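You operate a simulated robot arm through the tools that you are given. There is no shell and no other tool. Be economical: measure what you need, move in short steps, check, and stop when the job is done.

You are at the controls of a simulated robot arm. One attempt, no reset.

JOB
Scoop cocoa and oats into the mixing bowl.
Fine: small scoops of cocoa: 1; one big scoop of oats; full scoops; lay them back and close both canisters.

It is judged by the outcome, as a careful person would: the job done as asked, and still so three seconds after it is handed in. It fails if anything else is knocked over, pushed out of place, dropped, spilled or broken.

ROBOT AND FRAMES
A 6-joint arm with a two-finger parallel gripper, fixed in place. Base frame: the origin is at the foot of the arm, x ahead of it, y to its left, z up; the work surface is at about z = 75. Units: cm, rad, N and s.
With the tool pointing down near the work surface it reaches from about 36 to 82 cm from the base axis. Its first joint turns from -2.897 to 2.897 rad. Payload 3.91 kg.
The tool frame sits at the grasp point between the pads (the TCP): z along the fingers, y along the line on which they close. The tips reach 3 cm beyond it. Largest opening 11 cm; finger width 2, thickness 1; the body of the gripper, 4.8 by 11.2 cm, starts 5.5 cm behind the TCP.
Orientation is that of the tool frame in the base frame, as a unit quaternion [w, x, y, z]. With the fingers straight down and closing along the base's y, the tool's x points along the base's -x, its y along +y and its z along -z.

CONTROLS
- The arm moves only by the tool apply_moves. Its argument "targets" is a list of rows, each a list of 7 numbers: the gripper command, from -1 (fully open) to 1 (shut), values between in proportion, then the shift along the tool's x, y, z in cm, then the turn, a rotation vector about the tool's x, y, z in rad. In form: [[fingers, tx, ty, tz, rx, ry, rz], ...]. A call has 1 to 8 rows; each row shifts and turns the commanded pose from where the row before left it, along the tool's axes as they then stand. A row lasts 0.2 s, in which the tool goes at most 5 cm and 0.15 rad; a call with a longer step from one row to the next is refused whole, and so is a gripper value outside its range. A pose out of reach is approached as far as the arm can. The call stops where the force on the tool passes 40 N (or 10 N more than at its start, if that is more) or the arm is blocked; 0.2 s more then pass. The fingers move at their own pace (about 4.5 cm/s each) and stop on an object; they squeeze with about 39 N. The grip force told is the motor's: it shows also when the fingers shut on nothing. Time passes only in rows, and 0.2 s behind the last, so rows that do not move let the fingers close. It gives the time, the measured TCP pose, the force on the tool (base axes), the opening and the grip force at its end, in the units of the frame above (readings bear some noise).
- Cameras (640 x 400 px; columns grow to the right, rows downward): "scene" is fixed at [5.13, 64.9, 147.95]; the picture's right is [-0.46, -0.89, 0.00], its down [-0.63, 0.32, -0.71] and it looks along [0.63, -0.32, -0.71] (base axes); focal length 220 px, centre (320, 200). "wrist" rides on the gripper at [-3.6, 0, -5.7] in the tool frame; the picture's right is [0.00, -1.00, 0.00], its down [0.97, 0.00, -0.24] and it looks along [0.24, 0.00, 0.97] (tool axes); focal length 218 px, centre (320, 200).
- grab_frame(camera): a new picture of that camera. No time passes.
- move_column(by): slides the trunk up (or, below 0, down) by that many cm; the arm rides with it, the base frame stays. It gives what a move gives, with no picture.
- measure_at(camera, pixels): for up to 12 pixels [column, row] of the newest picture of that camera ("zoom" is the newest enlarged one), the place [x, y, z] in the base frame of the surface seen there, good to about 0.2 cm. No time passes.
- close_up(camera, box): a new picture of the part [left, top, right, bottom] of that camera's present view, enlarged. No time passes.
- hand_in(): hands the job in; it is judged then, once.

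Go step by step. Measure first, check grasps and placings, and put right what went wrong. The budget is 80 turns and 46 pictures, counting those below and the enlarged ones. Unless the task says otherwise, let go and move clear before handing in, and close with one line.

The tools are called after ">>>" as name(argument=value, ...) on one line, values as JSON. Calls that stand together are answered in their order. apply_moves: Moves the arm, as the interface text tells. Its arguments: {"type":"object","properties":{"targets":{"type":"array"}},"required":["targets"]} The other tools are called the same way: move_column (by) slides the trunk up or down; grab_frame (camera) takes a picture; measure_at (camera, pixels) gives the place of the surface under pixels of a picture; close_up (camera, box) takes an enlarged picture of a part of a camera's view; hand_in () hands the job in.

At the start:

```text
t: 0.0
ee_pos: [43.94, 25.39, 129.66]
tcp_rot: [0.0, 0.0, 1.0, 0.001]
ft_force: [0.5, -0.4, -0.3]
width: 10.98
grasp_force: 0.2
trunk travel left (down, up): [-50.0, 11.0]
```

scene: 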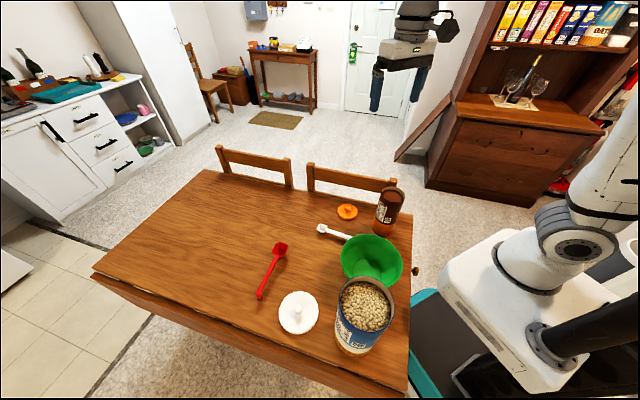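
wrist: 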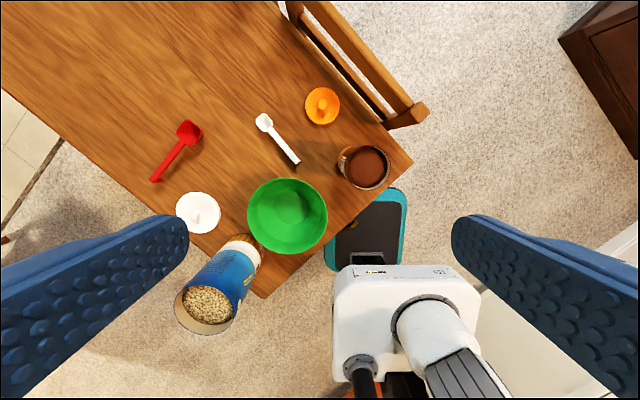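

The scene shows a red scoop (270,270), a white scoop (335,232), a green bowl (372,258), an oats canister (362,315) and a cocoa jar (388,210), with a white lid and an orange lid beside them. I'll enlarge both views before I measure.

>>> close_up(camera="scene", box=[230, 170, 430, 370])

>>> close_up(camera="wrist", box=[130, 70, 430, 340])

>>> measure_at(camera="scene", pixels=[[281, 246], [272, 272], [259, 298], [322, 229], [350, 237], [298, 315], [297, 308], [347, 211], [372, 262], [365, 305], [390, 193], [200, 250]])

>>> measure_at(camera="wrist", pixels=[[188, 132], [172, 158], [154, 180], [264, 121], [280, 142], [297, 163], [198, 212], [323, 105], [364, 167], [209, 304], [287, 205], [250, 205]])

```text
2.00 times, centred on (330, 270) of scene
```

zoom: 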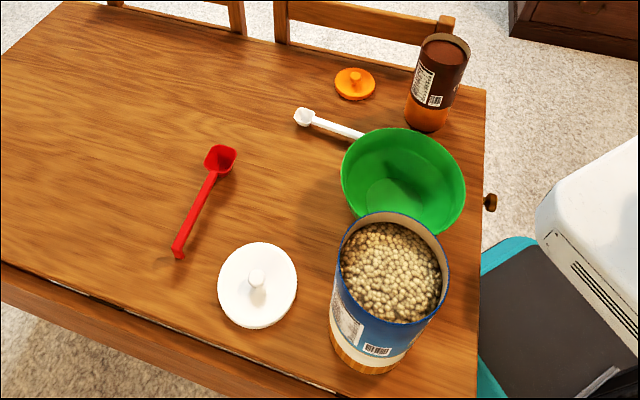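

```text
1.48 times, centred on (280, 205) of wrist
```

zoom: 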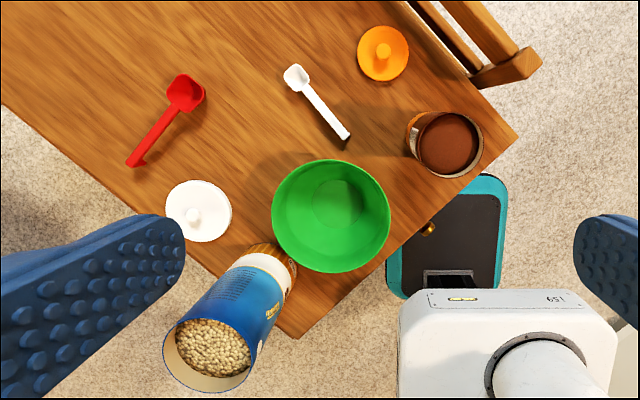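

```text
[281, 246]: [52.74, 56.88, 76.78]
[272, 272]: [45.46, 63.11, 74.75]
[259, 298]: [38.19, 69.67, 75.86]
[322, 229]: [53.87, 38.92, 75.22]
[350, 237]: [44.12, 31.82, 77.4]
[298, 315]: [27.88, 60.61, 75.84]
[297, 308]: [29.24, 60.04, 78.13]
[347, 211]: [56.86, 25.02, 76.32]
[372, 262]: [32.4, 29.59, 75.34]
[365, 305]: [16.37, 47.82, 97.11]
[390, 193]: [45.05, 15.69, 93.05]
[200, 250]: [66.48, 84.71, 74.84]
```

```text
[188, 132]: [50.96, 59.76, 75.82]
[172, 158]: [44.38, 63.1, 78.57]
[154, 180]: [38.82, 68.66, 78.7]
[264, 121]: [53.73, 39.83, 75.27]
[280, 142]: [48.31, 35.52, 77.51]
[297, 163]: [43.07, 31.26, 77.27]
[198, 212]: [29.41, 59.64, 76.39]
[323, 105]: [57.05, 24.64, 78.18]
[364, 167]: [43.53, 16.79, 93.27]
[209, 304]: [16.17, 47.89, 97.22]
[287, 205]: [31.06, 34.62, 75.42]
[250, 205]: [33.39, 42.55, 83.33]
```

Red is the big scoop and white is the small one. I'll zoom in on each to get the handle shapes and the jar rims.

>>> close_up(camera="wrist", box=[240, 80, 400, 200])

>>> measure_at(camera="zoom", pixels=[[98, 155], [75, 165], [120, 165], [95, 135], [150, 225], [200, 295], [222, 325], [408, 330], [600, 330], [500, 265], [500, 430], [490, 345]])

>>> close_up(camera="scene", box=[310, 175, 410, 245])

>>> measure_at(camera="zoom", pixels=[[80, 340], [40, 350], [110, 365], [170, 375], [240, 400], [435, 100], [600, 100], [520, 65], [520, 140], [500, 380], [235, 215], [238, 240]])

```text
3.33 times, centred on (320, 140) of wrist
```

zoom: 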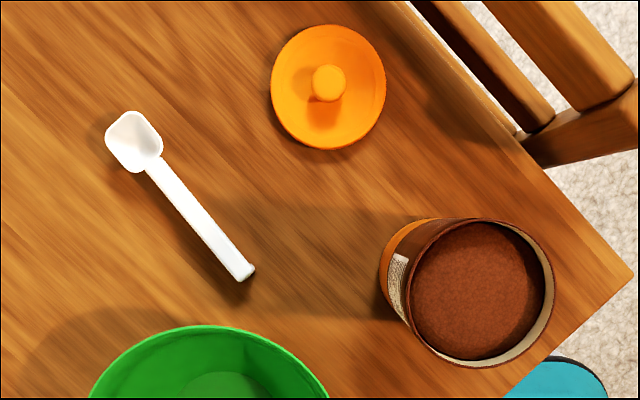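

```text
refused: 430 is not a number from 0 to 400
```

```text
5.71 times, centred on (360, 210) of scene
```

zoom: 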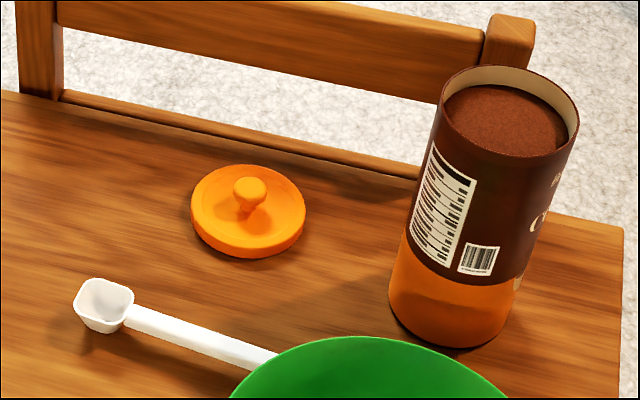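

```text
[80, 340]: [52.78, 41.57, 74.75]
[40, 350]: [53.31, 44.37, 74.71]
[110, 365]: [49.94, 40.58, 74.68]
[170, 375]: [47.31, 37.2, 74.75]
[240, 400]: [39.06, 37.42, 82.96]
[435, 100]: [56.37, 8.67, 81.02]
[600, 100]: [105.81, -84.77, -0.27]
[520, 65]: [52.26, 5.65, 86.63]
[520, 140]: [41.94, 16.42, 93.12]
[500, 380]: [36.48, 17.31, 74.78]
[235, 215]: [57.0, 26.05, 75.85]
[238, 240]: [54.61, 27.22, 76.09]
```

Now I'll measure on this zoomed picture: the white scoop bowl at (103,303), the handle, the jar rim and the cocoa.

>>> measure_at(camera="zoom", pixels=[[100, 308], [80, 292], [127, 292], [92, 281], [122, 324], [135, 315], [200, 337], [265, 358], [441, 118], [576, 125], [500, 68], [505, 120]])

>>> measure_at(camera="zoom", pixels=[[570, 155], [520, 158], [460, 138], [460, 82], [535, 72], [450, 115], [555, 140], [450, 347], [395, 300], [250, 184], [193, 215], [303, 215]])

>>> close_up(camera="scene", box=[245, 230, 405, 330])

```text
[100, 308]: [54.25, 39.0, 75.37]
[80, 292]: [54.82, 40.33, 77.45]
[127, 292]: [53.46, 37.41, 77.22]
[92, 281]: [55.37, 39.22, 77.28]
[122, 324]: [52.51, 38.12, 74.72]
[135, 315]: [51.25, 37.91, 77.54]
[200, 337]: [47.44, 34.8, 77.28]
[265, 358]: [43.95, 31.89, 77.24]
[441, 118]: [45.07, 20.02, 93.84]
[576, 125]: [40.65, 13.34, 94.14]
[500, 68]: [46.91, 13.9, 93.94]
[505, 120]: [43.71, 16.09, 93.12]
```

```text
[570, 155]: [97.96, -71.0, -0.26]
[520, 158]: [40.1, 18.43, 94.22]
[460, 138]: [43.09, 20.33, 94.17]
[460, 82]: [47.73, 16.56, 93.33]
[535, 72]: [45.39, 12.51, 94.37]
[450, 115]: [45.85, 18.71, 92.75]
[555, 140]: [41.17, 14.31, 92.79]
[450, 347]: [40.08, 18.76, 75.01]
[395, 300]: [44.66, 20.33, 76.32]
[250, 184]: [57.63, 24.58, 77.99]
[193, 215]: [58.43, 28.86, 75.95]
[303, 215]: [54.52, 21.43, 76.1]
```

```text
4.00 times, centred on (325, 280) of scene
```

zoom: 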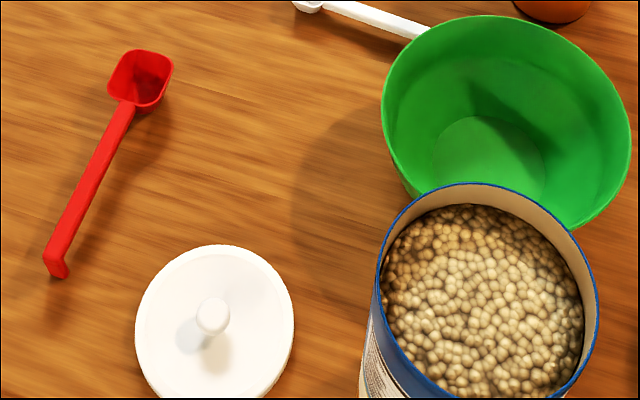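

The cocoa rim is at about z 94.2 with its surface at about 93. Next I'll measure the red scoop, white lid, oats rim and bowl rim.

>>> measure_at(camera="zoom", pixels=[[140, 75], [112, 60], [170, 62], [160, 98], [112, 95], [126, 106], [90, 175], [60, 240], [60, 274], [46, 262], [135, 51], [112, 93]])

>>> measure_at(camera="zoom", pixels=[[212, 312], [137, 325], [292, 325], [215, 246], [383, 250], [597, 300], [480, 184], [480, 300], [420, 240], [550, 320], [500, 260], [460, 380]])

>>> measure_at(camera="zoom", pixels=[[384, 90], [628, 130], [500, 17], [590, 225], [395, 175], [490, 150], [585, 120], [440, 60], [440, 140], [560, 190], [580, 40], [440, 35]])

```text
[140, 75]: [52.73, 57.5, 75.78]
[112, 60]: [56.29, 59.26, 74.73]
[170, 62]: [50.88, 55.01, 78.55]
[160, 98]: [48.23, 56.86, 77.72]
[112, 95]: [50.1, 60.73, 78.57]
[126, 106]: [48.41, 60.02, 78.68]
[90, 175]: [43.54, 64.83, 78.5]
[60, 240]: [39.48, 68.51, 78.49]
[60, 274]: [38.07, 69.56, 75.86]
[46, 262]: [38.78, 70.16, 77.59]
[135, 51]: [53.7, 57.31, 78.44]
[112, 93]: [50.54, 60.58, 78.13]
```

```text
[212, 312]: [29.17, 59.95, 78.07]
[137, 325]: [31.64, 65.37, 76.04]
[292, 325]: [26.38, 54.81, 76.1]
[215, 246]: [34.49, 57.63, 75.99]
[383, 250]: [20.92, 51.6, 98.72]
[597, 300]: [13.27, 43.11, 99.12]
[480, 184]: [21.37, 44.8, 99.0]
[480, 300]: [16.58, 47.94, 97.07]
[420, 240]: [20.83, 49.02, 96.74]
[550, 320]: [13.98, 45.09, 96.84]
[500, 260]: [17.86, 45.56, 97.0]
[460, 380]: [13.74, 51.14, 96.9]
```

```text
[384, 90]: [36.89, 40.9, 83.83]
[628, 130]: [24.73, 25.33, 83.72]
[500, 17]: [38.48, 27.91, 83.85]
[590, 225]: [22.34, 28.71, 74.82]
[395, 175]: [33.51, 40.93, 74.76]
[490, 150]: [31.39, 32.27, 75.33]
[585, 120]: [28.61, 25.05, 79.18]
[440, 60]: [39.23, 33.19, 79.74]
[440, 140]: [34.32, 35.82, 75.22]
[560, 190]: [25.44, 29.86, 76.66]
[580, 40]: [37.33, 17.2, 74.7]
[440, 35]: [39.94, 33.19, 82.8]
```

White scoop: its handle runs at about 39° azimuth, with its top at z 77.3. The bowl centre is near (31,33) with its rim at 83.9, and the oats are at (17,47) with a rim at 99. I'll go down to a safe height while turning the tool so that its +x points along the white handle.

>>> apply_moves(targets=[[0.2, 0, 0, 3.0, 0, 0, 0.15], [0.2, 0, 0, 3.0, 0, 0, 0.15], [0.2, 0, 0, 3.0, 0, 0, 0.15], [0.2, 0, 0, 3.0, 0, 0, 0.15], [0.2, 0, 0, 3.0, 0, 0, 0.15], [0.2, 0, 0, 3.0, 0, 0, 0.15], [0.2, 0, 0, 3.0, 0, 0, 0.15], [0.2, 0, 0, 3.0, 0, 0, 0.15]])

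>>> apply_moves(targets=[[0.2, 0, 0, 0, 0, 0, 0.15], [0.2, 0, 0, 0, 0, 0, 0.15], [0.2, 0, 0, 0, 0, 0, 0.15], [0.2, 0, 0, 0, 0, 0, 0.15], [0.2, 0, 0, 0, 0, 0, 0.15], [0.2, 0, 0, 0, 0, 0, 0.15], [0.2, 0, 0, 0, 0, 0, 0.15], [0.2, 0, 0, 0, 0, 0, 0.15]])

```text
t: 1.8
ee_pos: [43.97, 25.4, 105.7]
tcp_rot: [0.0, 0.565, 0.825, 0.0]
ft_force: [-1.3, -0.9, -0.6]
width: 4.4
grasp_force: 0.0
trunk travel left (down, up): [-50.0, 11.0]
```

```text
t: 3.6
ee_pos: [43.97, 25.3, 105.64]
tcp_rot: [0.0, 0.932, 0.362, 0.0]
ft_force: [-0.3, -0.2, -0.3]
width: 4.39
grasp_force: 0.0
trunk travel left (down, up): [-50.0, 11.0]
```

The wrist turns freely and tool x is now at 42.5°. I'll move over the white handle at z≈92 and look.

>>> apply_moves(targets=[[0.2, 1.9, -1.15, 3.3, 0, 0, 0], [0.2, 1.9, -1.15, 3.3, 0, 0, 0], [0.2, 1.9, -1.15, 3.3, 0, 0, 0], [0.2, 1.9, -1.15, 3.3, 0, 0, 0], [0.2, 0, 0, 0, 0, 0, 0.06]])

>>> grab_frame(camera="wrist")

```text
t: 4.8
ee_pos: [48.8, 30.02, 92.16]
tcp_rot: [-0.013, 0.939, 0.343, -0.003]
ft_force: [-0.6, 0.2, -0.3]
width: 4.39
grasp_force: 0.0
out of reach, approached as far as the arm can: row 2, 3, 4, 5
trunk travel left (down, up): [-50.0, 11.0]
```

```text
38 pictures are left
```

wrist: 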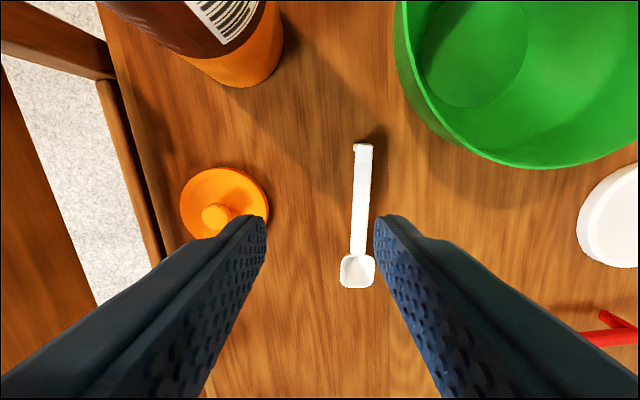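

The wrist is near a limit here, stopping at (48.8,30.0) with tool x at about 40°. I'll measure the exact handle axis before choosing how to grip it.

>>> measure_at(camera="wrist", pixels=[[363, 152], [362, 180], [360, 210], [359, 245], [354, 180], [371, 180], [357, 270], [344, 272], [373, 272], [358, 286], [357, 260], [340, 180]])

```text
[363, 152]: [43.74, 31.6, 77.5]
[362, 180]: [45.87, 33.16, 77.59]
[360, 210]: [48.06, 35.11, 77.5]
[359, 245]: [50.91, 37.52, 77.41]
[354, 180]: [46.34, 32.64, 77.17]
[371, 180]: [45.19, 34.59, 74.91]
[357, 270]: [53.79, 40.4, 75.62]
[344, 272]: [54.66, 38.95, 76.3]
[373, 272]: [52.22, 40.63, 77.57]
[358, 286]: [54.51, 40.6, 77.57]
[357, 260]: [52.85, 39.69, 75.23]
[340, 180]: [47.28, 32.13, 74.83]
```

The handle axis is at 39.5° azimuth. I'll grip with the scoop bowl on the tool's −x side instead, because that wrist angle is comfortable, so I'll turn the tool back 180°.

>>> apply_moves(targets=[[0.2, 0, 0, -1, 0, 0, -0.15], [0.2, 0, 0, 0, 0, 0, -0.15], [0.2, 0, 0, 0, 0, 0, -0.15], [0.2, 0, 0, 0, 0, 0, -0.15], [0.2, 0, 0, 0, 0, 0, -0.15], [0.2, 0, 0, 0, 0, 0, -0.15], [0.2, 0, 0, 0, 0, 0, -0.15], [0.2, 0, 0, 0, 0, 0, -0.15]])

>>> apply_moves(targets=[[0.2, 0, 0, 0, 0, 0, -0.15], [0.2, 0, 0, 0, 0, 0, -0.15], [0.2, 0, 0, 0, 0, 0, -0.15], [0.2, 0, 0, 0, 0, 0, -0.15], [0.2, 0, 0, 0, 0, 0, -0.15], [0.2, 0, 0, 0, 0, 0, -0.15], [0.2, 0, 0, 0, 0, 0, -0.15], [0.2, 0, 0, 0, 0, 0, -0.15]])

>>> apply_moves(targets=[[0.2, 0, 0, 0, 0, 0, -0.15], [0.2, 0, 0, 0, 0, 0, -0.15], [0.2, 0, 0, 0, 0, 0, -0.15], [0.2, 0, 0, 0, 0, 0, -0.15]])

```text
t: 6.6
ee_pos: [48.96, 29.98, 93.19]
tcp_rot: [0.0, 0.588, 0.809, 0.0]
ft_force: [-0.8, 0.1, 0.3]
width: 4.38
grasp_force: 0.0
trunk travel left (down, up): [-50.0, 11.0]
```

```text
t: 8.4
ee_pos: [48.91, 30.05, 93.21]
tcp_rot: [0.0, 0.028, 1.0, 0.0]
ft_force: [-0.3, 0.3, -0.1]
width: 4.41
grasp_force: 0.0
trunk travel left (down, up): [-50.0, 11.0]
```

```text
t: 9.4
ee_pos: [48.86, 29.94, 93.16]
tcp_rot: [0.0, -0.268, 0.964, 0.0]
ft_force: [0.3, -0.5, -0.1]
width: 4.39
grasp_force: 0.2
trunk travel left (down, up): [-50.0, 11.0]
```

Tool x is at 211°, so I need another 8.4°. Then I'll shift over the grip point (46.45,33.9) and go down to TCP z 78.4.

>>> apply_moves(targets=[[0.2, 0, 0, 0, 0, 0, -0.146], [0.2, -0.3, 2.3, 1, 0, 0, 0], [0.2, -0.3, 2.27, 1, 0, 0, 0], [0.2, 0, 0, 4, 0, 0, 0], [0.2, 0, 0, 3, 0, 0, 0]])

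>>> grab_frame(camera="wrist")

```text
t: 10.6
ee_pos: [46.57, 34.16, 84.14]
tcp_rot: [0.0, -0.336, 0.942, 0.0]
ft_force: [-0.1, 0.0, -0.7]
width: 4.4
grasp_force: 0.0
trunk travel left (down, up): [-50.0, 11.0]
```

```text
37 pictures are left
```

wrist: 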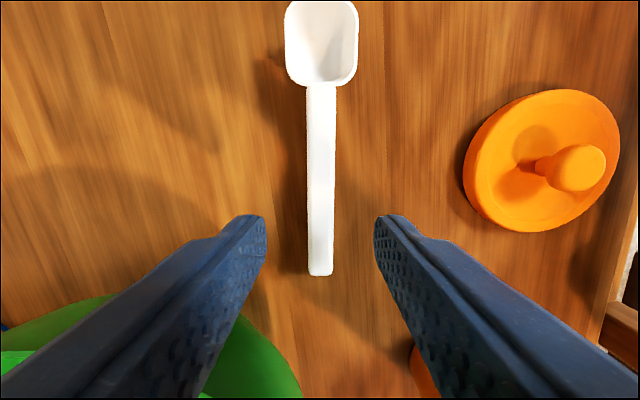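

The handle is aligned and centred between the fingers (columns 265–375, handle at 320). I'll go down and close.

>>> apply_moves(targets=[[0.2, 0, 0, 3, 0, 0, 0], [0.2, 0, 0, 2.7, 0, 0, 0], [0.2, 0, 0, 0, 0, 0, 0], [1, 0, 0, 0, 0, 0, 0], [1, 0, 0, 0, 0, 0, 0], [1, 0, 0, 0, 0, 0, 0], [1, 0, 0, 0, 0, 0, 0]])

>>> apply_moves(targets=[[1, 0, 0, -3, 0, 0, 0], [1, 0, 0, -4, 0, 0, 0], [1, 0, 0, -4, 0, 0, 0], [1, 0, 0, -4, 0, 0, 0]])

>>> grab_frame(camera="wrist")

```text
t: 12.2
ee_pos: [46.66, 33.91, 78.47]
tcp_rot: [-0.001, -0.336, 0.942, 0.0]
ft_force: [-0.8, 0.0, 0.6]
width: 1.48
grasp_force: 39.3
trunk travel left (down, up): [-50.0, 11.0]
```

```text
t: 13.2
ee_pos: [46.59, 33.83, 93.63]
tcp_rot: [-0.001, -0.336, 0.942, 0.0]
ft_force: [0.4, 0.9, -0.1]
width: 0.01
grasp_force: 37.2
trunk travel left (down, up): [-50.0, 11.0]
```

```text
36 pictures are left
```

wrist: 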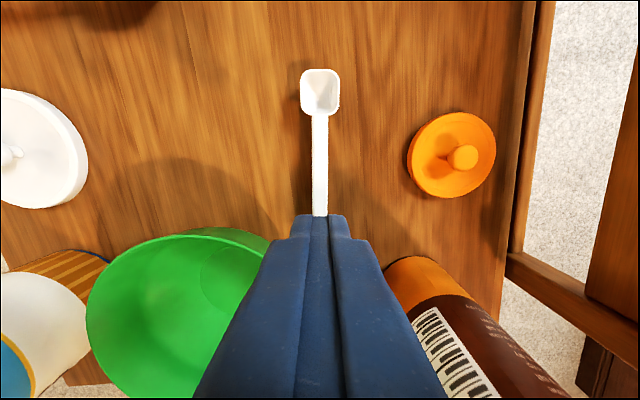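

The scoop slipped out: the width is 0.01 and it is still lying on the table. I'll measure it and look at it again before a deeper, slower grasp.

>>> measure_at(camera="wrist", pixels=[[320, 125], [320, 160], [320, 195], [319, 95], [311, 195], [330, 195], [320, 112], [302, 75], [338, 75]])

>>> close_up(camera="scene", box=[300, 200, 380, 250])

```text
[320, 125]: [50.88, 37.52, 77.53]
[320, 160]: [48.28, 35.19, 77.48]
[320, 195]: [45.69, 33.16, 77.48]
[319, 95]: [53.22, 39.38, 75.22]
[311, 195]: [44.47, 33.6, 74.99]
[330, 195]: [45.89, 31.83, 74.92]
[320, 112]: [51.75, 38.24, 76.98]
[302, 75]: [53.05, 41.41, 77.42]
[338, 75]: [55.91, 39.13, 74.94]
```

```text
8.00 times, centred on (340, 225) of scene
```

zoom: 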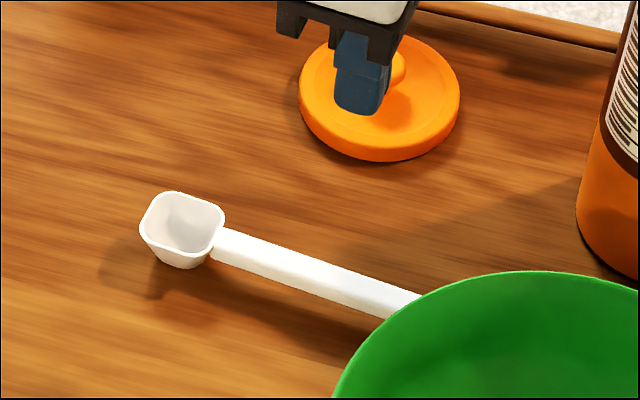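

The scoop hasn't moved. I'll open, go about 0.4 cm deeper and close for longer before lifting slowly.

>>> apply_moves(targets=[[0.3, 0, 0, 2, 0, 0, 0], [0.3, 0, 0, 4, 0, 0, 0], [0.3, 0, 0, 4, 0, 0, 0], [0.3, 0, 0, 4, 0, 0, 0], [0.3, 0, 0, 1.4, 0, 0, 0], [0.3, 0, 0, 0.15, 0, 0, 0], [0.3, 0, 0, 0, 0, 0, 0]])

>>> apply_moves(targets=[[1, 0, 0, 0, 0, 0, 0], [1, 0, 0, 0, 0, 0, 0], [1, 0, 0, 0, 0, 0, 0], [1, 0, 0, 0, 0, 0, 0], [1, 0, 0, 0, 0, 0, 0], [1, 0, 0, 0, 0, 0, 0]])

>>> apply_moves(targets=[[1, 0, 0, -0.3, 0, 0, 0], [1, 0, 0, -0.3, 0, 0, 0], [1, 0, 0, -0.5, 0, 0, 0], [1, 0, 0, -0.5, 0, 0, 0]])

```text
t: 14.8
ee_pos: [46.61, 33.97, 77.9]
tcp_rot: [0.0, -0.336, 0.942, 0.0]
ft_force: [0.2, 1.4, 5.2]
width: 3.85
grasp_force: 0.2
trunk travel left (down, up): [-50.0, 11.0]
```

```text
t: 16.2
ee_pos: [46.53, 33.9, 78.02]
tcp_rot: [0.0, -0.336, 0.942, 0.0]
ft_force: [-0.2, 2.2, 6.7]
width: 1.5
grasp_force: 38.9
trunk travel left (down, up): [-50.0, 11.0]
```

```text
t: 17.2
ee_pos: [46.5, 33.98, 79.64]
tcp_rot: [-0.002, -0.336, 0.942, -0.001]
ft_force: [0.2, 0.3, -0.4]
width: 1.48
grasp_force: 39.3
trunk travel left (down, up): [-50.0, 11.0]
```

The width holds at 1.48 after a slow lift. I'll lift a bit more and look.

>>> apply_moves(targets=[[1, 0, 0, -0.7, 0, 0, 0], [1, 0, 0, -1, 0, 0, 0], [1, 0, 0, -1, 0, 0, 0], [1, 0, 0, -1.5, 0, 0, 0], [1, 0, 0, -1.5, 0, 0, 0], [1, 0, 0, -1.5, 0, 0, 0], [1, 0, 0, -1.5, 0, 0, 0], [1, 0, 0, -1, 0, 0, 0]])

>>> grab_frame(camera="wrist")

```text
t: 19.0
ee_pos: [46.39, 34.06, 89.37]
tcp_rot: [0.0, -0.337, 0.942, 0.0]
ft_force: [0.1, -0.3, -0.7]
width: 1.49
grasp_force: 39.0
trunk travel left (down, up): [-50.0, 11.0]
```

```text
34 pictures are left
```

wrist: 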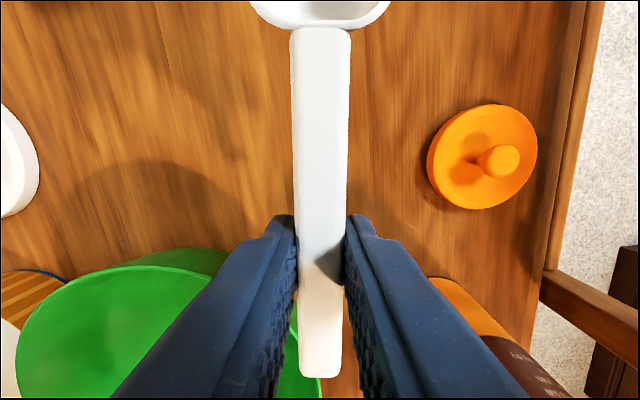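

The scoop is held straight. I'll measure the handle and the near bowl rim against the tool.

>>> measure_at(camera="wrist", pixels=[[320, 60], [320, 200], [320, 350], [320, 24], [320, 5], [260, 8], [380, 8], [320, 370]])

>>> close_up(camera="scene", box=[300, 170, 420, 245])

```text
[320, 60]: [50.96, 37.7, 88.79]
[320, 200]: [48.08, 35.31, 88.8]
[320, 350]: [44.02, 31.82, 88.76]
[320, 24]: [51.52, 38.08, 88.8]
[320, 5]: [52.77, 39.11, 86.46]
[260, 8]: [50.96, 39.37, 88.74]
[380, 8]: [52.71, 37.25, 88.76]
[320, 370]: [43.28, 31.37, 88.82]
```

```text
5.33 times, centred on (360, 208) of scene
```

zoom: 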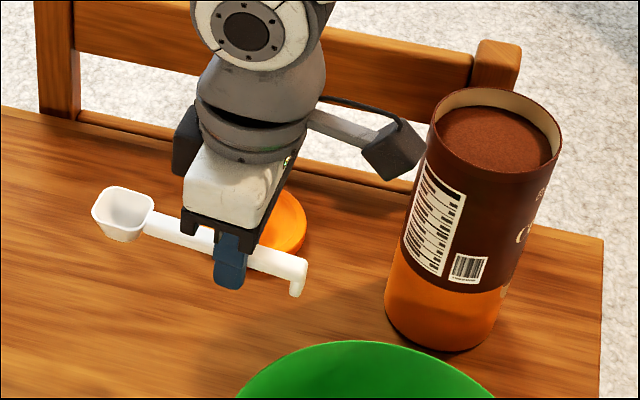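

The grip is good: the bowl centre is about 8.4 cm from the TCP along −x, and the rim plane is 0.6 below the TCP. I'll raise it and turn the tool so that the scoop bowl points back toward the base (tool x at about 60° azimuth).

>>> apply_moves(targets=[[1, 0, 0, -2, 0, 0, 0.1465], [1, 0, 0, -2, 0, 0, 0.1465], [1, 0, 0, -2, 0, 0, 0.1465], [1, 0, 0, -2, 0, 0, 0.1465], [1, 0, 0, -2, 0, 0, 0.1465], [1, 0, 0, -2, 0, 0, 0.1465], [1, 0, 0, -2, 0, 0, 0.1465], [1, 0, 0, -2, 0, 0, 0.1465]])

>>> apply_moves(targets=[[1, 0, 0, 0, 0, 0, 0.1465], [1, 0, 0, 0, 0, 0, 0.1465], [1, 0, 0, 0, 0, 0, 0.1465], [1, 0, 0, 0, 0, 0, 0.1465], [1, 0, 0, 0, 0, 0, 0.1465], [1, 0, 0, 0, 0, 0, 0.1465], [1, 0, 0, 0, 0, 0, 0.1465], [1, 0, 0, 0, 0, 0, 0.1465]])

>>> apply_moves(targets=[[1, 0, 0, 0, 0, 0, 0.1465], [1, 0, 0, 0, 0, 0, 0.1465], [1, 0, 0, 0, 0, 0, 0.1465]])

```text
t: 20.8
ee_pos: [46.43, 33.86, 105.22]
tcp_rot: [0.0, 0.242, 0.97, 0.001]
ft_force: [0.2, -0.4, -0.4]
width: 1.5
grasp_force: 39.0
trunk travel left (down, up): [-50.0, 11.0]
```

```text
t: 22.6
ee_pos: [46.52, 33.93, 105.16]
tcp_rot: [0.0, 0.738, 0.674, 0.001]
ft_force: [0.7, 0.5, 0.0]
width: 1.51
grasp_force: 38.6
trunk travel left (down, up): [-50.0, 11.0]
```

```text
t: 23.4
ee_pos: [46.5, 33.88, 105.21]
tcp_rot: [0.0, 0.867, 0.497, 0.001]
ft_force: [-1.7, 0.9, -0.7]
width: 1.5
grasp_force: 39.0
trunk travel left (down, up): [-50.0, 11.0]
```

Tool x is at 59.7° as planned. I'll pitch the scoop 55° nose-down here in free air and check the reach.

>>> apply_moves(targets=[[1, 0, 0, -2, 0, 0.137, 0], [1, 0, 0, 0, 0, 0.137, 0], [1, 0, 0, 0, 0, 0.137, 0], [1, 0, 0, 0, 0, 0.137, 0], [1, 0, 0, 0, 0, 0.137, 0], [1, 0, 0, 0, 0, 0.137, 0], [1, 0, 0, 0, 0, 0.138, 0]])

>>> close_up(camera="scene", box=[260, 100, 500, 250])

```text
t: 25.0
ee_pos: [46.51, 33.98, 107.08]
tcp_rot: [-0.23, 0.768, 0.443, 0.4]
ft_force: [0.0, -0.6, 0.3]
width: 1.5
grasp_force: 39.0
trunk travel left (down, up): [-50.0, 11.0]
```

```text
2.67 times, centred on (380, 175) of scene
```

zoom: 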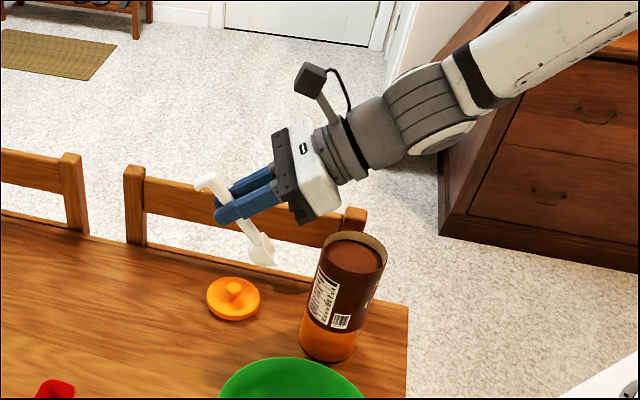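

The pitch is fine and there's clearance. I'll shift over the cocoa jar at the same height.

>>> apply_moves(targets=[[1, -1.88, 1.58, -2.69, 0, 0, 0], [1, -1.88, 1.58, -2.69, 0, 0, 0], [1, -1.88, 1.58, -2.69, 0, 0, 0], [1, -1.88, 1.58, -2.69, 0, 0, 0], [1, 0, 0, 0, 0, 0, 0]])

>>> close_up(camera="scene", box=[330, 120, 450, 220])

>>> grab_frame(camera="wrist")

```text
t: 26.2
ee_pos: [45.38, 19.56, 107.17]
tcp_rot: [-0.231, 0.769, 0.443, 0.4]
ft_force: [-0.2, 0.1, -0.3]
width: 1.51
grasp_force: 39.4
trunk travel left (down, up): [-50.0, 11.0]
```

```text
4.00 times, centred on (390, 170) of scene
```

zoom: 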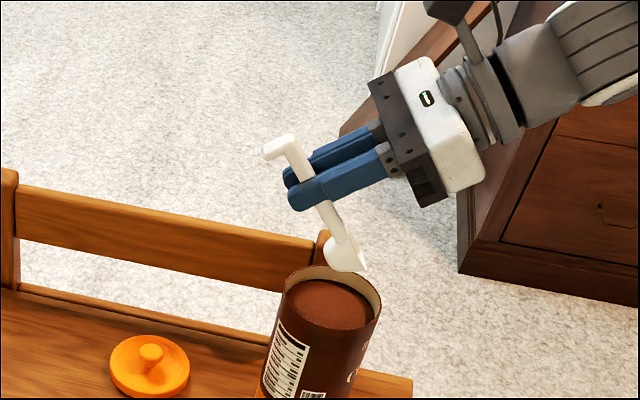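

```text
30 pictures are left
```

wrist: 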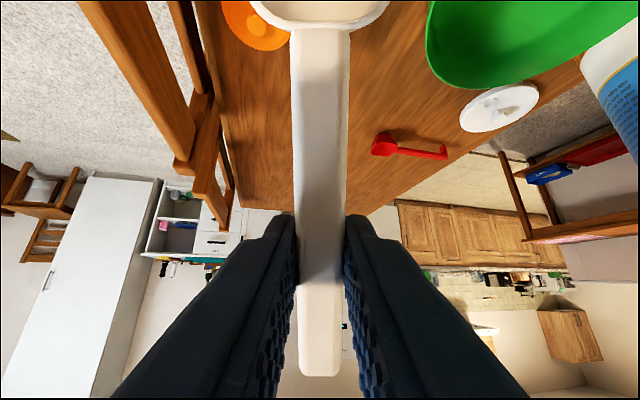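

The scoop bowl is above the jar mouth. I'll measure the scoop tip (362,268) and the rim points to confirm the alignment.

>>> measure_at(camera="zoom", pixels=[[360, 266], [335, 250], [345, 240], [327, 255], [284, 292], [379, 302], [300, 272], [330, 327], [315, 300], [345, 315], [365, 330], [340, 300]])

```text
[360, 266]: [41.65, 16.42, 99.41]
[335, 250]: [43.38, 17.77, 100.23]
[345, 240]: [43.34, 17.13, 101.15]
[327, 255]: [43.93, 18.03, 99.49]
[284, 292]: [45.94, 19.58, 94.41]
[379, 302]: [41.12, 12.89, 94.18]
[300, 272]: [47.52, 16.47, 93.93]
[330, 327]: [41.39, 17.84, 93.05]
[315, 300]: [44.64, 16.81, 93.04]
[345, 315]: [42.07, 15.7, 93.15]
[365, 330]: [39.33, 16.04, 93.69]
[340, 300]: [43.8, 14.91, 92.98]
```

Alignment is confirmed: jar centre about (43.5,16.2), surface 93.05. I'll lower the pitched scoop straight down into the cocoa.

>>> apply_moves(targets=[[1, -1.64, 0, 1.15, 0, 0, 0], [1, -1.64, 0, 1.15, 0, 0, 0], [1, -0.82, 0, 0.57, 0, 0, 0], [1, -0.82, 0, 0.57, 0, 0, 0], [1, -0.82, 0, 0.57, 0, 0, 0]])

>>> apply_moves(targets=[[1, -0.82, 0, 0.57, 0, 0, 0], [1, -0.82, 0, 0.57, 0, 0, 0], [1, -0.4, 0, 0.28, 0, 0, 0]])

>>> close_up(camera="scene", box=[330, 150, 430, 225])

```text
t: 27.4
ee_pos: [45.46, 19.42, 100.29]
tcp_rot: [-0.23, 0.769, 0.443, 0.399]
ft_force: [-0.4, 0.1, 0.3]
width: 1.48
grasp_force: 38.9
trunk travel left (down, up): [-50.0, 11.0]
```

```text
t: 28.2
ee_pos: [45.43, 19.45, 97.63]
tcp_rot: [-0.231, 0.769, 0.442, 0.4]
ft_force: [-1.4, 0.0, -0.5]
width: 1.51
grasp_force: 39.5
trunk travel left (down, up): [-50.0, 11.0]
```

```text
5.33 times, centred on (380, 188) of scene
```

zoom: 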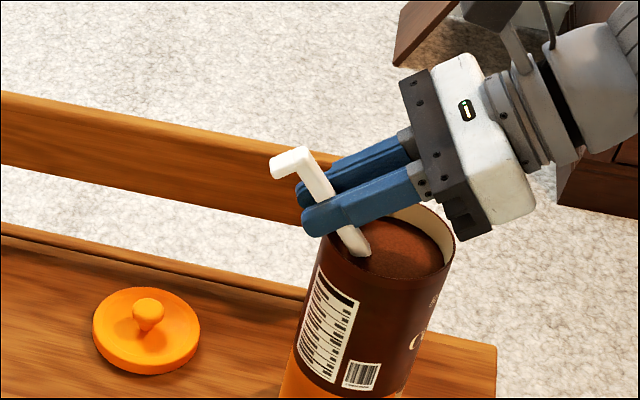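

The scoop's mouth is submerged and no force shows. I'll scoop forward while pitching back up along a path that keeps the handle above the jar rim.

>>> apply_moves(targets=[[1, 0.404, 0, 0.254, 0, -0.0873, 0], [1, 0.425, 0, 0.218, 0, -0.0873, 0], [1, 0.308, 0, 0.35, 0, -0.0873, 0], [1, 0.337, 0, 0.322, 0, -0.0873, 0], [1, 0.33, 0, 0.243, 0, -0.0873, 0], [1, 0.35, 0, 0.214, 0, -0.0873, 0]])

>>> apply_moves(targets=[[1, 0.223, 0, 0.242, 0, -0.0873, 0], [1, 0.244, 0, 0.221, 0, -0.0873, 0], [1, 0.156, 0, 0.115, 0, -0.0873, 0], [1, 0.165, 0, 0.1, 0, -0.0873, 0], [1, 0.06, 0, -0.5, 0, -0.0873, 0], [1, 0, 0, -0.7, 0, 0, 0], [1, 0, 0, -1, 0, 0, 0], [1, 0, 0, -1, 0, 0, 0]])

>>> close_up(camera="scene", box=[330, 150, 430, 225])

```text
t: 29.6
ee_pos: [46.7, 21.71, 98.08]
tcp_rot: [-0.108, 0.846, 0.487, 0.188]
ft_force: [0.2, -0.5, -0.5]
width: 1.51
grasp_force: 39.6
trunk travel left (down, up): [-50.0, 11.0]
```

```text
t: 31.4
ee_pos: [47.16, 22.53, 100.86]
tcp_rot: [0.001, 0.867, 0.499, -0.001]
ft_force: [0.5, 0.3, -0.8]
width: 1.48
grasp_force: 38.6
trunk travel left (down, up): [-50.0, 11.0]
```

```text
5.33 times, centred on (380, 188) of scene
```

zoom: 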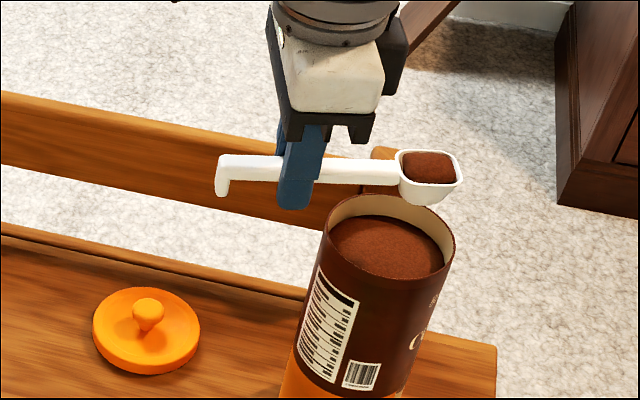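

That's a full, level scoop of cocoa and the jar is undisturbed. I'll yaw about 25° and carry it level to above the mixing bowl.

>>> apply_moves(targets=[[1, 0, 0, -0.5, 0, 0, -0.11], [1, 0, 0, 0, 0, 0, -0.11], [1, 0, 0, 0, 0, 0, -0.11], [1, 0, 0, 0, 0, 0, -0.11], [1, 0.7, -0.7, 0, 0, 0, 0], [1, 1.4, -1.4, 0, 0, 0, 0], [1, 2.0, -1.9, 0, 0, 0, 0], [1, 2.0, -1.9, 0, 0, 0, 0]])

>>> apply_moves(targets=[[1, 2.0, -1.9, 0, 0, 0, 0], [1, 2.0, -1.9, 0, 0, 0, 0], [1, 2.0, -1.9, 0, 0, 0, 0], [1, 2.0, -1.9, 0, 0, 0, 0], [1, 1.7, -1.7, 0, 0, 0, 0], [1, 1.1, -1.0, 0, 0, 0, 0], [1, 0.7, -0.7, 0, 0, 0, 0], [1, 0, 0, 0, 0, 0, 0]])

>>> close_up(camera="scene", box=[270, 150, 450, 330])

```text
t: 33.2
ee_pos: [41.84, 29.24, 101.32]
tcp_rot: [0.001, 0.737, 0.676, 0.0]
ft_force: [0.7, 1.1, -1.3]
width: 1.5
grasp_force: 39.0
trunk travel left (down, up): [-50.0, 11.0]
```

```text
t: 35.0
ee_pos: [31.77, 41.49, 101.45]
tcp_rot: [0.001, 0.737, 0.676, 0.001]
ft_force: [0.2, 0.0, -0.8]
width: 1.47
grasp_force: 38.7
trunk travel left (down, up): [-50.0, 11.0]
```

```text
2.22 times, centred on (360, 240) of scene
```

zoom: 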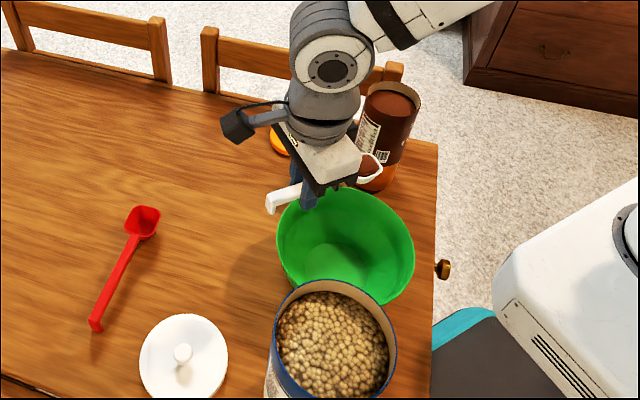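

The scoop is over the bowl centre. I'll lower it, then pitch it about its own mouth to pour.

>>> apply_moves(targets=[[1, 0, 0, 2, 0, 0, 0], [1, 0, 0, 2.5, 0, 0, 0], [1, 0, 0, 2.5, 0, 0, 0], [1, 0, 0, 2.5, 0, 0, 0], [1, 0, 0, 2, 0, 0, 0]])

>>> apply_moves(targets=[[1, -0.18, 0, -1.237, 0, 0.1477, 0], [1, -0.18, 0, -1.237, 0, 0.1477, 0], [1, -0.18, 0, -1.237, 0, 0.1477, 0], [1, -0.18, 0, -1.237, 0, 0.1477, 0], [1, -0.18, 0, -1.237, 0, 0.1477, 0], [1, -0.18, 0, -1.237, 0, 0.1477, 0], [1, -0.18, 0, -1.237, 0, 0.1477, 0], [1, -0.18, 0, -1.237, 0, 0.1477, 0]])

>>> apply_moves(targets=[[1, -0.18, 0, -1.237, 0, 0.1477, 0], [1, -0.18, 0, -1.237, 0, 0.1477, 0], [1, -0.18, 0, -1.237, 0, 0.1477, 0], [1, -0.18, 0, -1.237, 0, 0.1477, 0], [1, 0, 0, 0, 0, 0, 0]])

>>> close_up(camera="scene", box=[270, 150, 450, 330])

```text
t: 36.2
ee_pos: [31.97, 41.71, 89.71]
tcp_rot: [0.0, 0.737, 0.676, 0.0]
ft_force: [-0.4, -0.4, 0.4]
width: 1.49
grasp_force: 39.3
trunk travel left (down, up): [-50.0, 11.0]
```

```text
t: 38.0
ee_pos: [31.58, 36.06, 97.3]
tcp_rot: [-0.377, 0.612, 0.561, 0.411]
ft_force: [0.7, 0.0, -0.3]
width: 1.46
grasp_force: 39.2
trunk travel left (down, up): [-50.0, 11.0]
```

```text
t: 39.2
ee_pos: [32.21, 31.59, 97.16]
tcp_rot: [-0.524, 0.465, 0.428, 0.571]
ft_force: [0.2, 0.0, -0.5]
width: 1.46
grasp_force: 39.3
out of reach, approached as far as the arm can: row 1, 2
trunk travel left (down, up): [-50.0, 11.0]
```

```text
2.22 times, centred on (360, 240) of scene
```

zoom: 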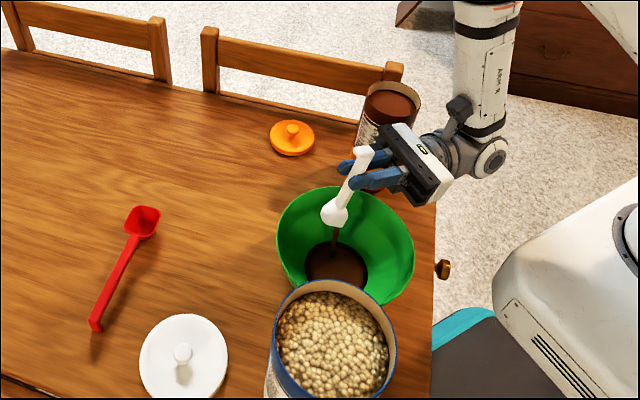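

Cocoa is streaming into the bowl at about 100° pitch. I'll hold and give it two more tilt steps to empty it.

>>> apply_moves(targets=[[1, 0, 0, 0, 0, 0, 0], [1, -0.18, 0, -1.237, 0, 0.1477, 0], [1, 0, 0, 0, 0, 0, 0], [1, 0, 0, 0, 0, 0, 0], [1, 0, 0, 0, 0, 0, 0], [1, 0, 0, 0, 0, 0, 0], [1, 0, 0, 0, 0, 0, 0]])

>>> close_up(camera="scene", box=[320, 180, 430, 290])

```text
t: 40.8
ee_pos: [33.64, 29.93, 97.45]
tcp_rot: [-0.552, 0.426, 0.397, 0.597]
ft_force: [0.3, -0.6, 0.6]
width: 1.47
grasp_force: 39.3
out of reach, approached as far as the arm can: row 2
trunk travel left (down, up): [-50.0, 11.0]
```

```text
3.64 times, centred on (375, 235) of scene
```

zoom: 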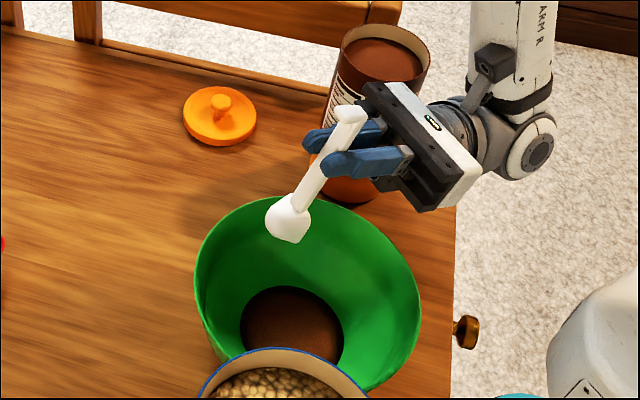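

It's poured. I'll pitch back to level over the bowl and check that the scoop is empty.

>>> apply_moves(targets=[[1, 0, 0, 1.25, 0, -0.146, 0], [1, 0, 0, 1.25, 0, -0.146, 0], [1, 0, 0, 1.25, 0, -0.146, 0], [1, 0, 0, 1.25, 0, -0.146, 0], [1, 0, 0, 1.25, 0, -0.146, 0], [1, 0, 0, 1.25, 0, -0.146, 0], [1, 0, 0, 1.25, 0, -0.146, 0], [1, 0, 0, 1.25, 0, -0.146, 0]])

>>> apply_moves(targets=[[1, 0, 0, 1.25, 0, -0.146, 0], [1, 0, 0, 1.25, 0, -0.146, 0], [1, 0, 0, 1.25, 0, -0.146, 0], [1, 0, 0, 1.25, 0, -0.146, 0], [1, 0, 0, 1.25, 0, -0.146, 0], [1, 0, 0, 0, 0, 0, 0]])

>>> apply_moves(targets=[[1, 0, 0, -3, 0, 0, 0], [1, 0, 0, -4, 0, 0, 0], [1, 0, 0, -4, 0, 0, 0], [1, 0, 0, -4, 0, 0, 0]])

>>> close_up(camera="scene", box=[310, 150, 450, 290])

```text
t: 42.6
ee_pos: [34.48, 39.21, 95.9]
tcp_rot: [-0.247, 0.686, 0.629, 0.269]
ft_force: [-0.5, 0.0, -1.1]
width: 1.47
grasp_force: 39.1
trunk travel left (down, up): [-50.0, 11.0]
```

```text
t: 44.0
ee_pos: [34.76, 41.8, 90.39]
tcp_rot: [-0.006, 0.737, 0.676, 0.007]
ft_force: [-0.6, 0.1, -1.2]
width: 1.48
grasp_force: 39.2
trunk travel left (down, up): [-50.0, 11.0]
```

```text
t: 45.0
ee_pos: [34.66, 41.61, 105.22]
tcp_rot: [-0.007, 0.737, 0.676, 0.007]
ft_force: [0.1, 0.5, -0.3]
width: 1.49
grasp_force: 39.1
trunk travel left (down, up): [-50.0, 11.0]
```

```text
2.86 times, centred on (380, 220) of scene
```

zoom: 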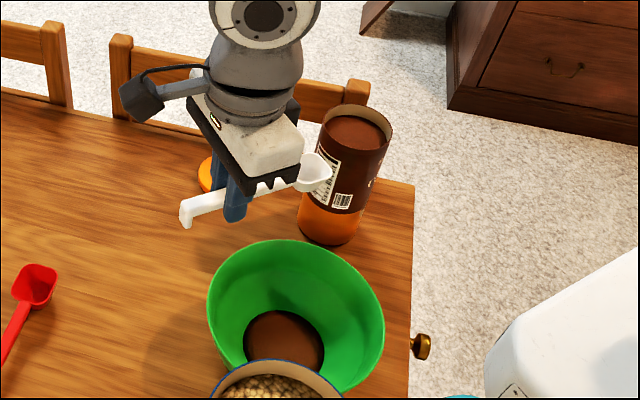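

The scoop is empty. I'll carry it back to its original spot and orientation, staying high while turning.

>>> apply_moves(targets=[[1, -1.66, 3.13, 0, 0, -0.018, 0], [1, -1.66, 3.13, 0, 0, 0, 0], [1, -1.66, 3.13, 0, 0, 0, 0], [1, -1.66, 3.13, 0, 0, 0, 0], [1, 0, 0, 0, 0, 0, -0.1465], [1, 0, 0, 0, 0, 0, -0.1465], [1, 0, 0, 0, 0, 0, -0.1465], [1, 0, 0, 0, 0, 0, -0.1465]])

>>> apply_moves(targets=[[1, 0, 0, 0, 0, 0, -0.1465], [1, 0, 0, 0, 0, 0, -0.1465], [1, 0, 0, 0, 0, 0, -0.1465], [1, 0, 0, 0, 0, 0, -0.1465], [1, 0, 0, 0, 0, 0, -0.1465], [1, 0, 0, 0, 0, 0, -0.1465], [1, 0, 0, 0, 0, 0, -0.1465], [1, 0, 0, 0, 0, 0, -0.1465]])

>>> apply_moves(targets=[[1, 0, 0, 0, 0, 0, -0.1465], [1, 0, 0, 0, 0, 0, -0.1465], [1, 0, 0, 0, 0, 0, -0.1465], [1, 0, 0, 0, 0, 0, -0.1465], [1, 0, 0, 4, 0, 0, 0], [1, 0, 0, 4, 0, 0, 0]])

```text
t: 46.8
ee_pos: [46.57, 33.93, 105.41]
tcp_rot: [0.0, 0.509, 0.861, 0.001]
ft_force: [-0.2, -0.5, 0.0]
width: 1.46
grasp_force: 39.3
trunk travel left (down, up): [-50.0, 11.0]
```

```text
t: 48.6
ee_pos: [46.46, 33.99, 105.34]
tcp_rot: [0.0, -0.052, 0.999, 0.001]
ft_force: [-0.6, 0.5, -0.3]
width: 1.45
grasp_force: 39.0
trunk travel left (down, up): [-50.0, 11.0]
```

```text
t: 50.0
ee_pos: [46.71, 34.05, 97.41]
tcp_rot: [0.001, -0.337, 0.941, 0.001]
ft_force: [-0.6, 0.4, -0.9]
width: 1.47
grasp_force: 38.8
trunk travel left (down, up): [-50.0, 11.0]
```

I'm back over the original spot with a matching yaw. I'll lower gently to z≈78.1, then release.

>>> apply_moves(targets=[[1, 0, 0, 4, 0, 0, 0], [1, 0, 0, 4, 0, 0, 0], [1, 0, 0, 4, 0, 0, 0], [1, 0, 0, 4, 0, 0, 0], [1, 0, 0, 1.5, 0, 0, 0], [1, 0, 0, 0.8, 0, 0, 0], [1, 0, 0, 0.5, 0, 0, 0], [1, 0, 0, 0.4, 0, 0, 0]])

>>> apply_moves(targets=[[0.5, 0, 0, 0, 0, 0, 0], [0.3, 0, 0, 0, 0, 0, 0], [0.3, 0, 0, 0, 0, 0, 0], [0.3, 0, 0, -2, 0, 0, 0], [0.3, 0, 0, -4, 0, 0, 0], [0.3, 0, 0, -4, 0, 0, 0], [0.3, 0, 0, -4, 0, 0, 0]])

>>> grab_frame(camera="wrist")

```text
t: 51.8
ee_pos: [46.73, 33.95, 78.14]
tcp_rot: [0.001, -0.336, 0.942, 0.001]
ft_force: [-1.0, 0.9, 9.7]
width: 1.48
grasp_force: 39.2
trunk travel left (down, up): [-50.0, 11.0]
```

```text
t: 53.4
ee_pos: [46.55, 34.04, 92.12]
tcp_rot: [0.0, -0.337, 0.942, 0.001]
ft_force: [-0.7, 0.1, 0.3]
width: 3.84
grasp_force: 0.1
trunk travel left (down, up): [-50.0, 11.0]
```

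```text
23 pictures are left
```

wrist: 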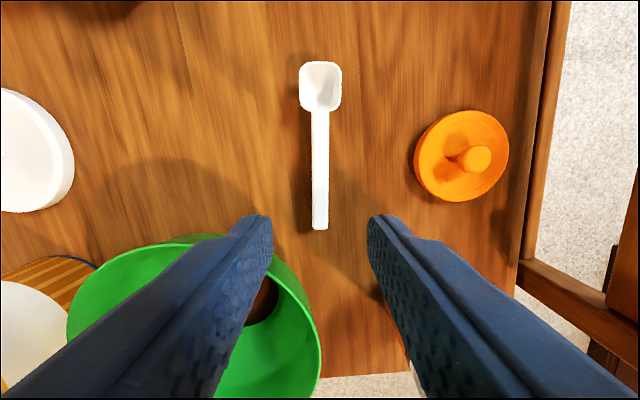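

The scoop is back in place. The orange lid is next: I'll measure its knob and edges.

>>> measure_at(camera="wrist", pixels=[[477, 159], [470, 150], [466, 158], [490, 160], [478, 172], [476, 147], [415, 150], [508, 150], [465, 112], [462, 202], [430, 170], [457, 155]])

>>> close_up(camera="wrist", box=[400, 100, 520, 210])

```text
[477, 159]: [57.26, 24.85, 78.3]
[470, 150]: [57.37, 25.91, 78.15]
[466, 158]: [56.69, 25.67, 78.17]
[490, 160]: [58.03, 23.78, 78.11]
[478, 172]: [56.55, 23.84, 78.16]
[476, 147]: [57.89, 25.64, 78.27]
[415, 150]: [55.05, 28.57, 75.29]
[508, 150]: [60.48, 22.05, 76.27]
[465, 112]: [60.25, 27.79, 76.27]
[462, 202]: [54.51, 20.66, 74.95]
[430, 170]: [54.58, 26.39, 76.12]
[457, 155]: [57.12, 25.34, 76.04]
```

```text
3.64 times, centred on (460, 155) of wrist
```

zoom: 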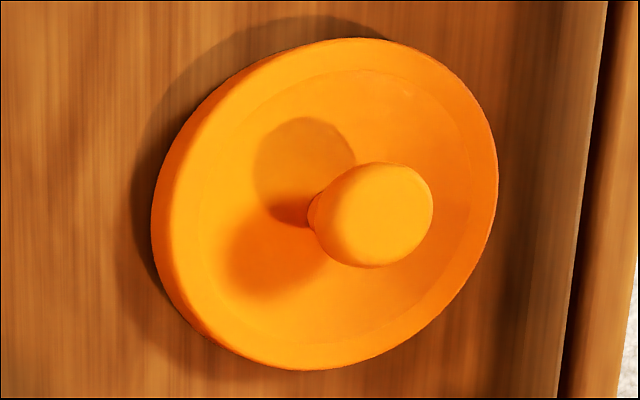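

The knob centre is (57.25,24.8) with its top at 78.2, about 2.2 cm wide. A chair back stands beside the lid, so I'll turn the gripper 90° to lay its long side parallel to the table edge, then go above the knob.

>>> apply_moves(targets=[[0.1, 0, 0, 0, 0, 0, 0.143], [0.1, 0, 0, 0, 0, 0, 0.143], [0.1, 0, 0, 0, 0, 0, 0.143], [0.1, 0, 0, 0, 0, 0, 0.143], [0.1, 0, 0, 0, 0, 0, 0.143], [0.1, 0, 0, 0, 0, 0, 0.143], [0.1, 0, 0, 0, 0, 0, 0.143], [0.1, 0, 0, 0, 0, 0, 0.143]])

>>> apply_moves(targets=[[0.1, 0, 0, 0, 0, 0, 0.143], [0.1, 0, 0, 0, 0, 0, 0.143], [0.1, 0, 0, 0, 0, 0, 0.143], [0.1, -3.5, 0.6, 0, 0, 0, 0], [0.1, -3.5, 0.6, 0, 0, 0, 0], [0.1, -3.5, 0.6, 0, 0, 0, 0], [0.1, -3.45, 0.58, 0, 0, 0, 0]])

>>> grab_frame(camera="wrist")

```text
t: 55.2
ee_pos: [46.65, 33.92, 92.16]
tcp_rot: [-0.001, 0.227, 0.974, 0.001]
ft_force: [-0.3, 1.0, -0.4]
width: 4.95
grasp_force: 0.0
trunk travel left (down, up): [-50.0, 11.0]
```

```text
t: 56.8
ee_pos: [57.31, 24.75, 92.04]
tcp_rot: [0.0, 0.428, 0.904, 0.001]
ft_force: [0.4, -0.1, 0.1]
width: 4.93
grasp_force: 0.0
trunk travel left (down, up): [-50.0, 11.0]
```

```text
21 pictures are left
```

wrist: 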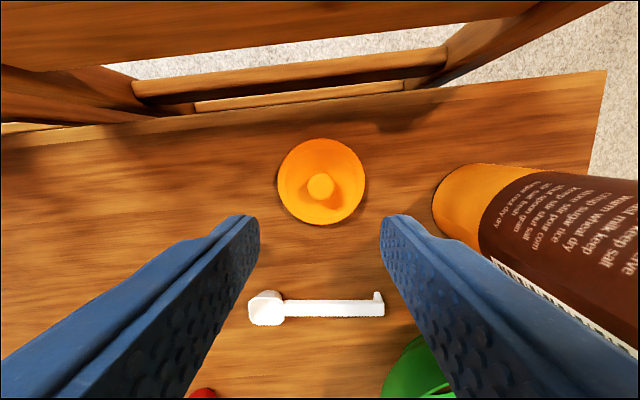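

I'm well placed; I'll check the chair rail's height and re-verify the knob.

>>> measure_at(camera="wrist", pixels=[[320, 185], [306, 185], [335, 186], [320, 30], [300, 66], [320, 50], [450, 20], [320, 224], [320, 140], [279, 185], [365, 185]])

```text
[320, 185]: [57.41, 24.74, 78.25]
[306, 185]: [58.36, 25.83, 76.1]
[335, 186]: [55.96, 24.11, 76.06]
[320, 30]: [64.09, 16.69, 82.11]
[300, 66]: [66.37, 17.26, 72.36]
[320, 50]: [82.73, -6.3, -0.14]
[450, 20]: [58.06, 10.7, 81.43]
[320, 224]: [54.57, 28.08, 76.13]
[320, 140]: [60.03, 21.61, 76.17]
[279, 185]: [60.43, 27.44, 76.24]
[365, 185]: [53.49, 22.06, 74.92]
```

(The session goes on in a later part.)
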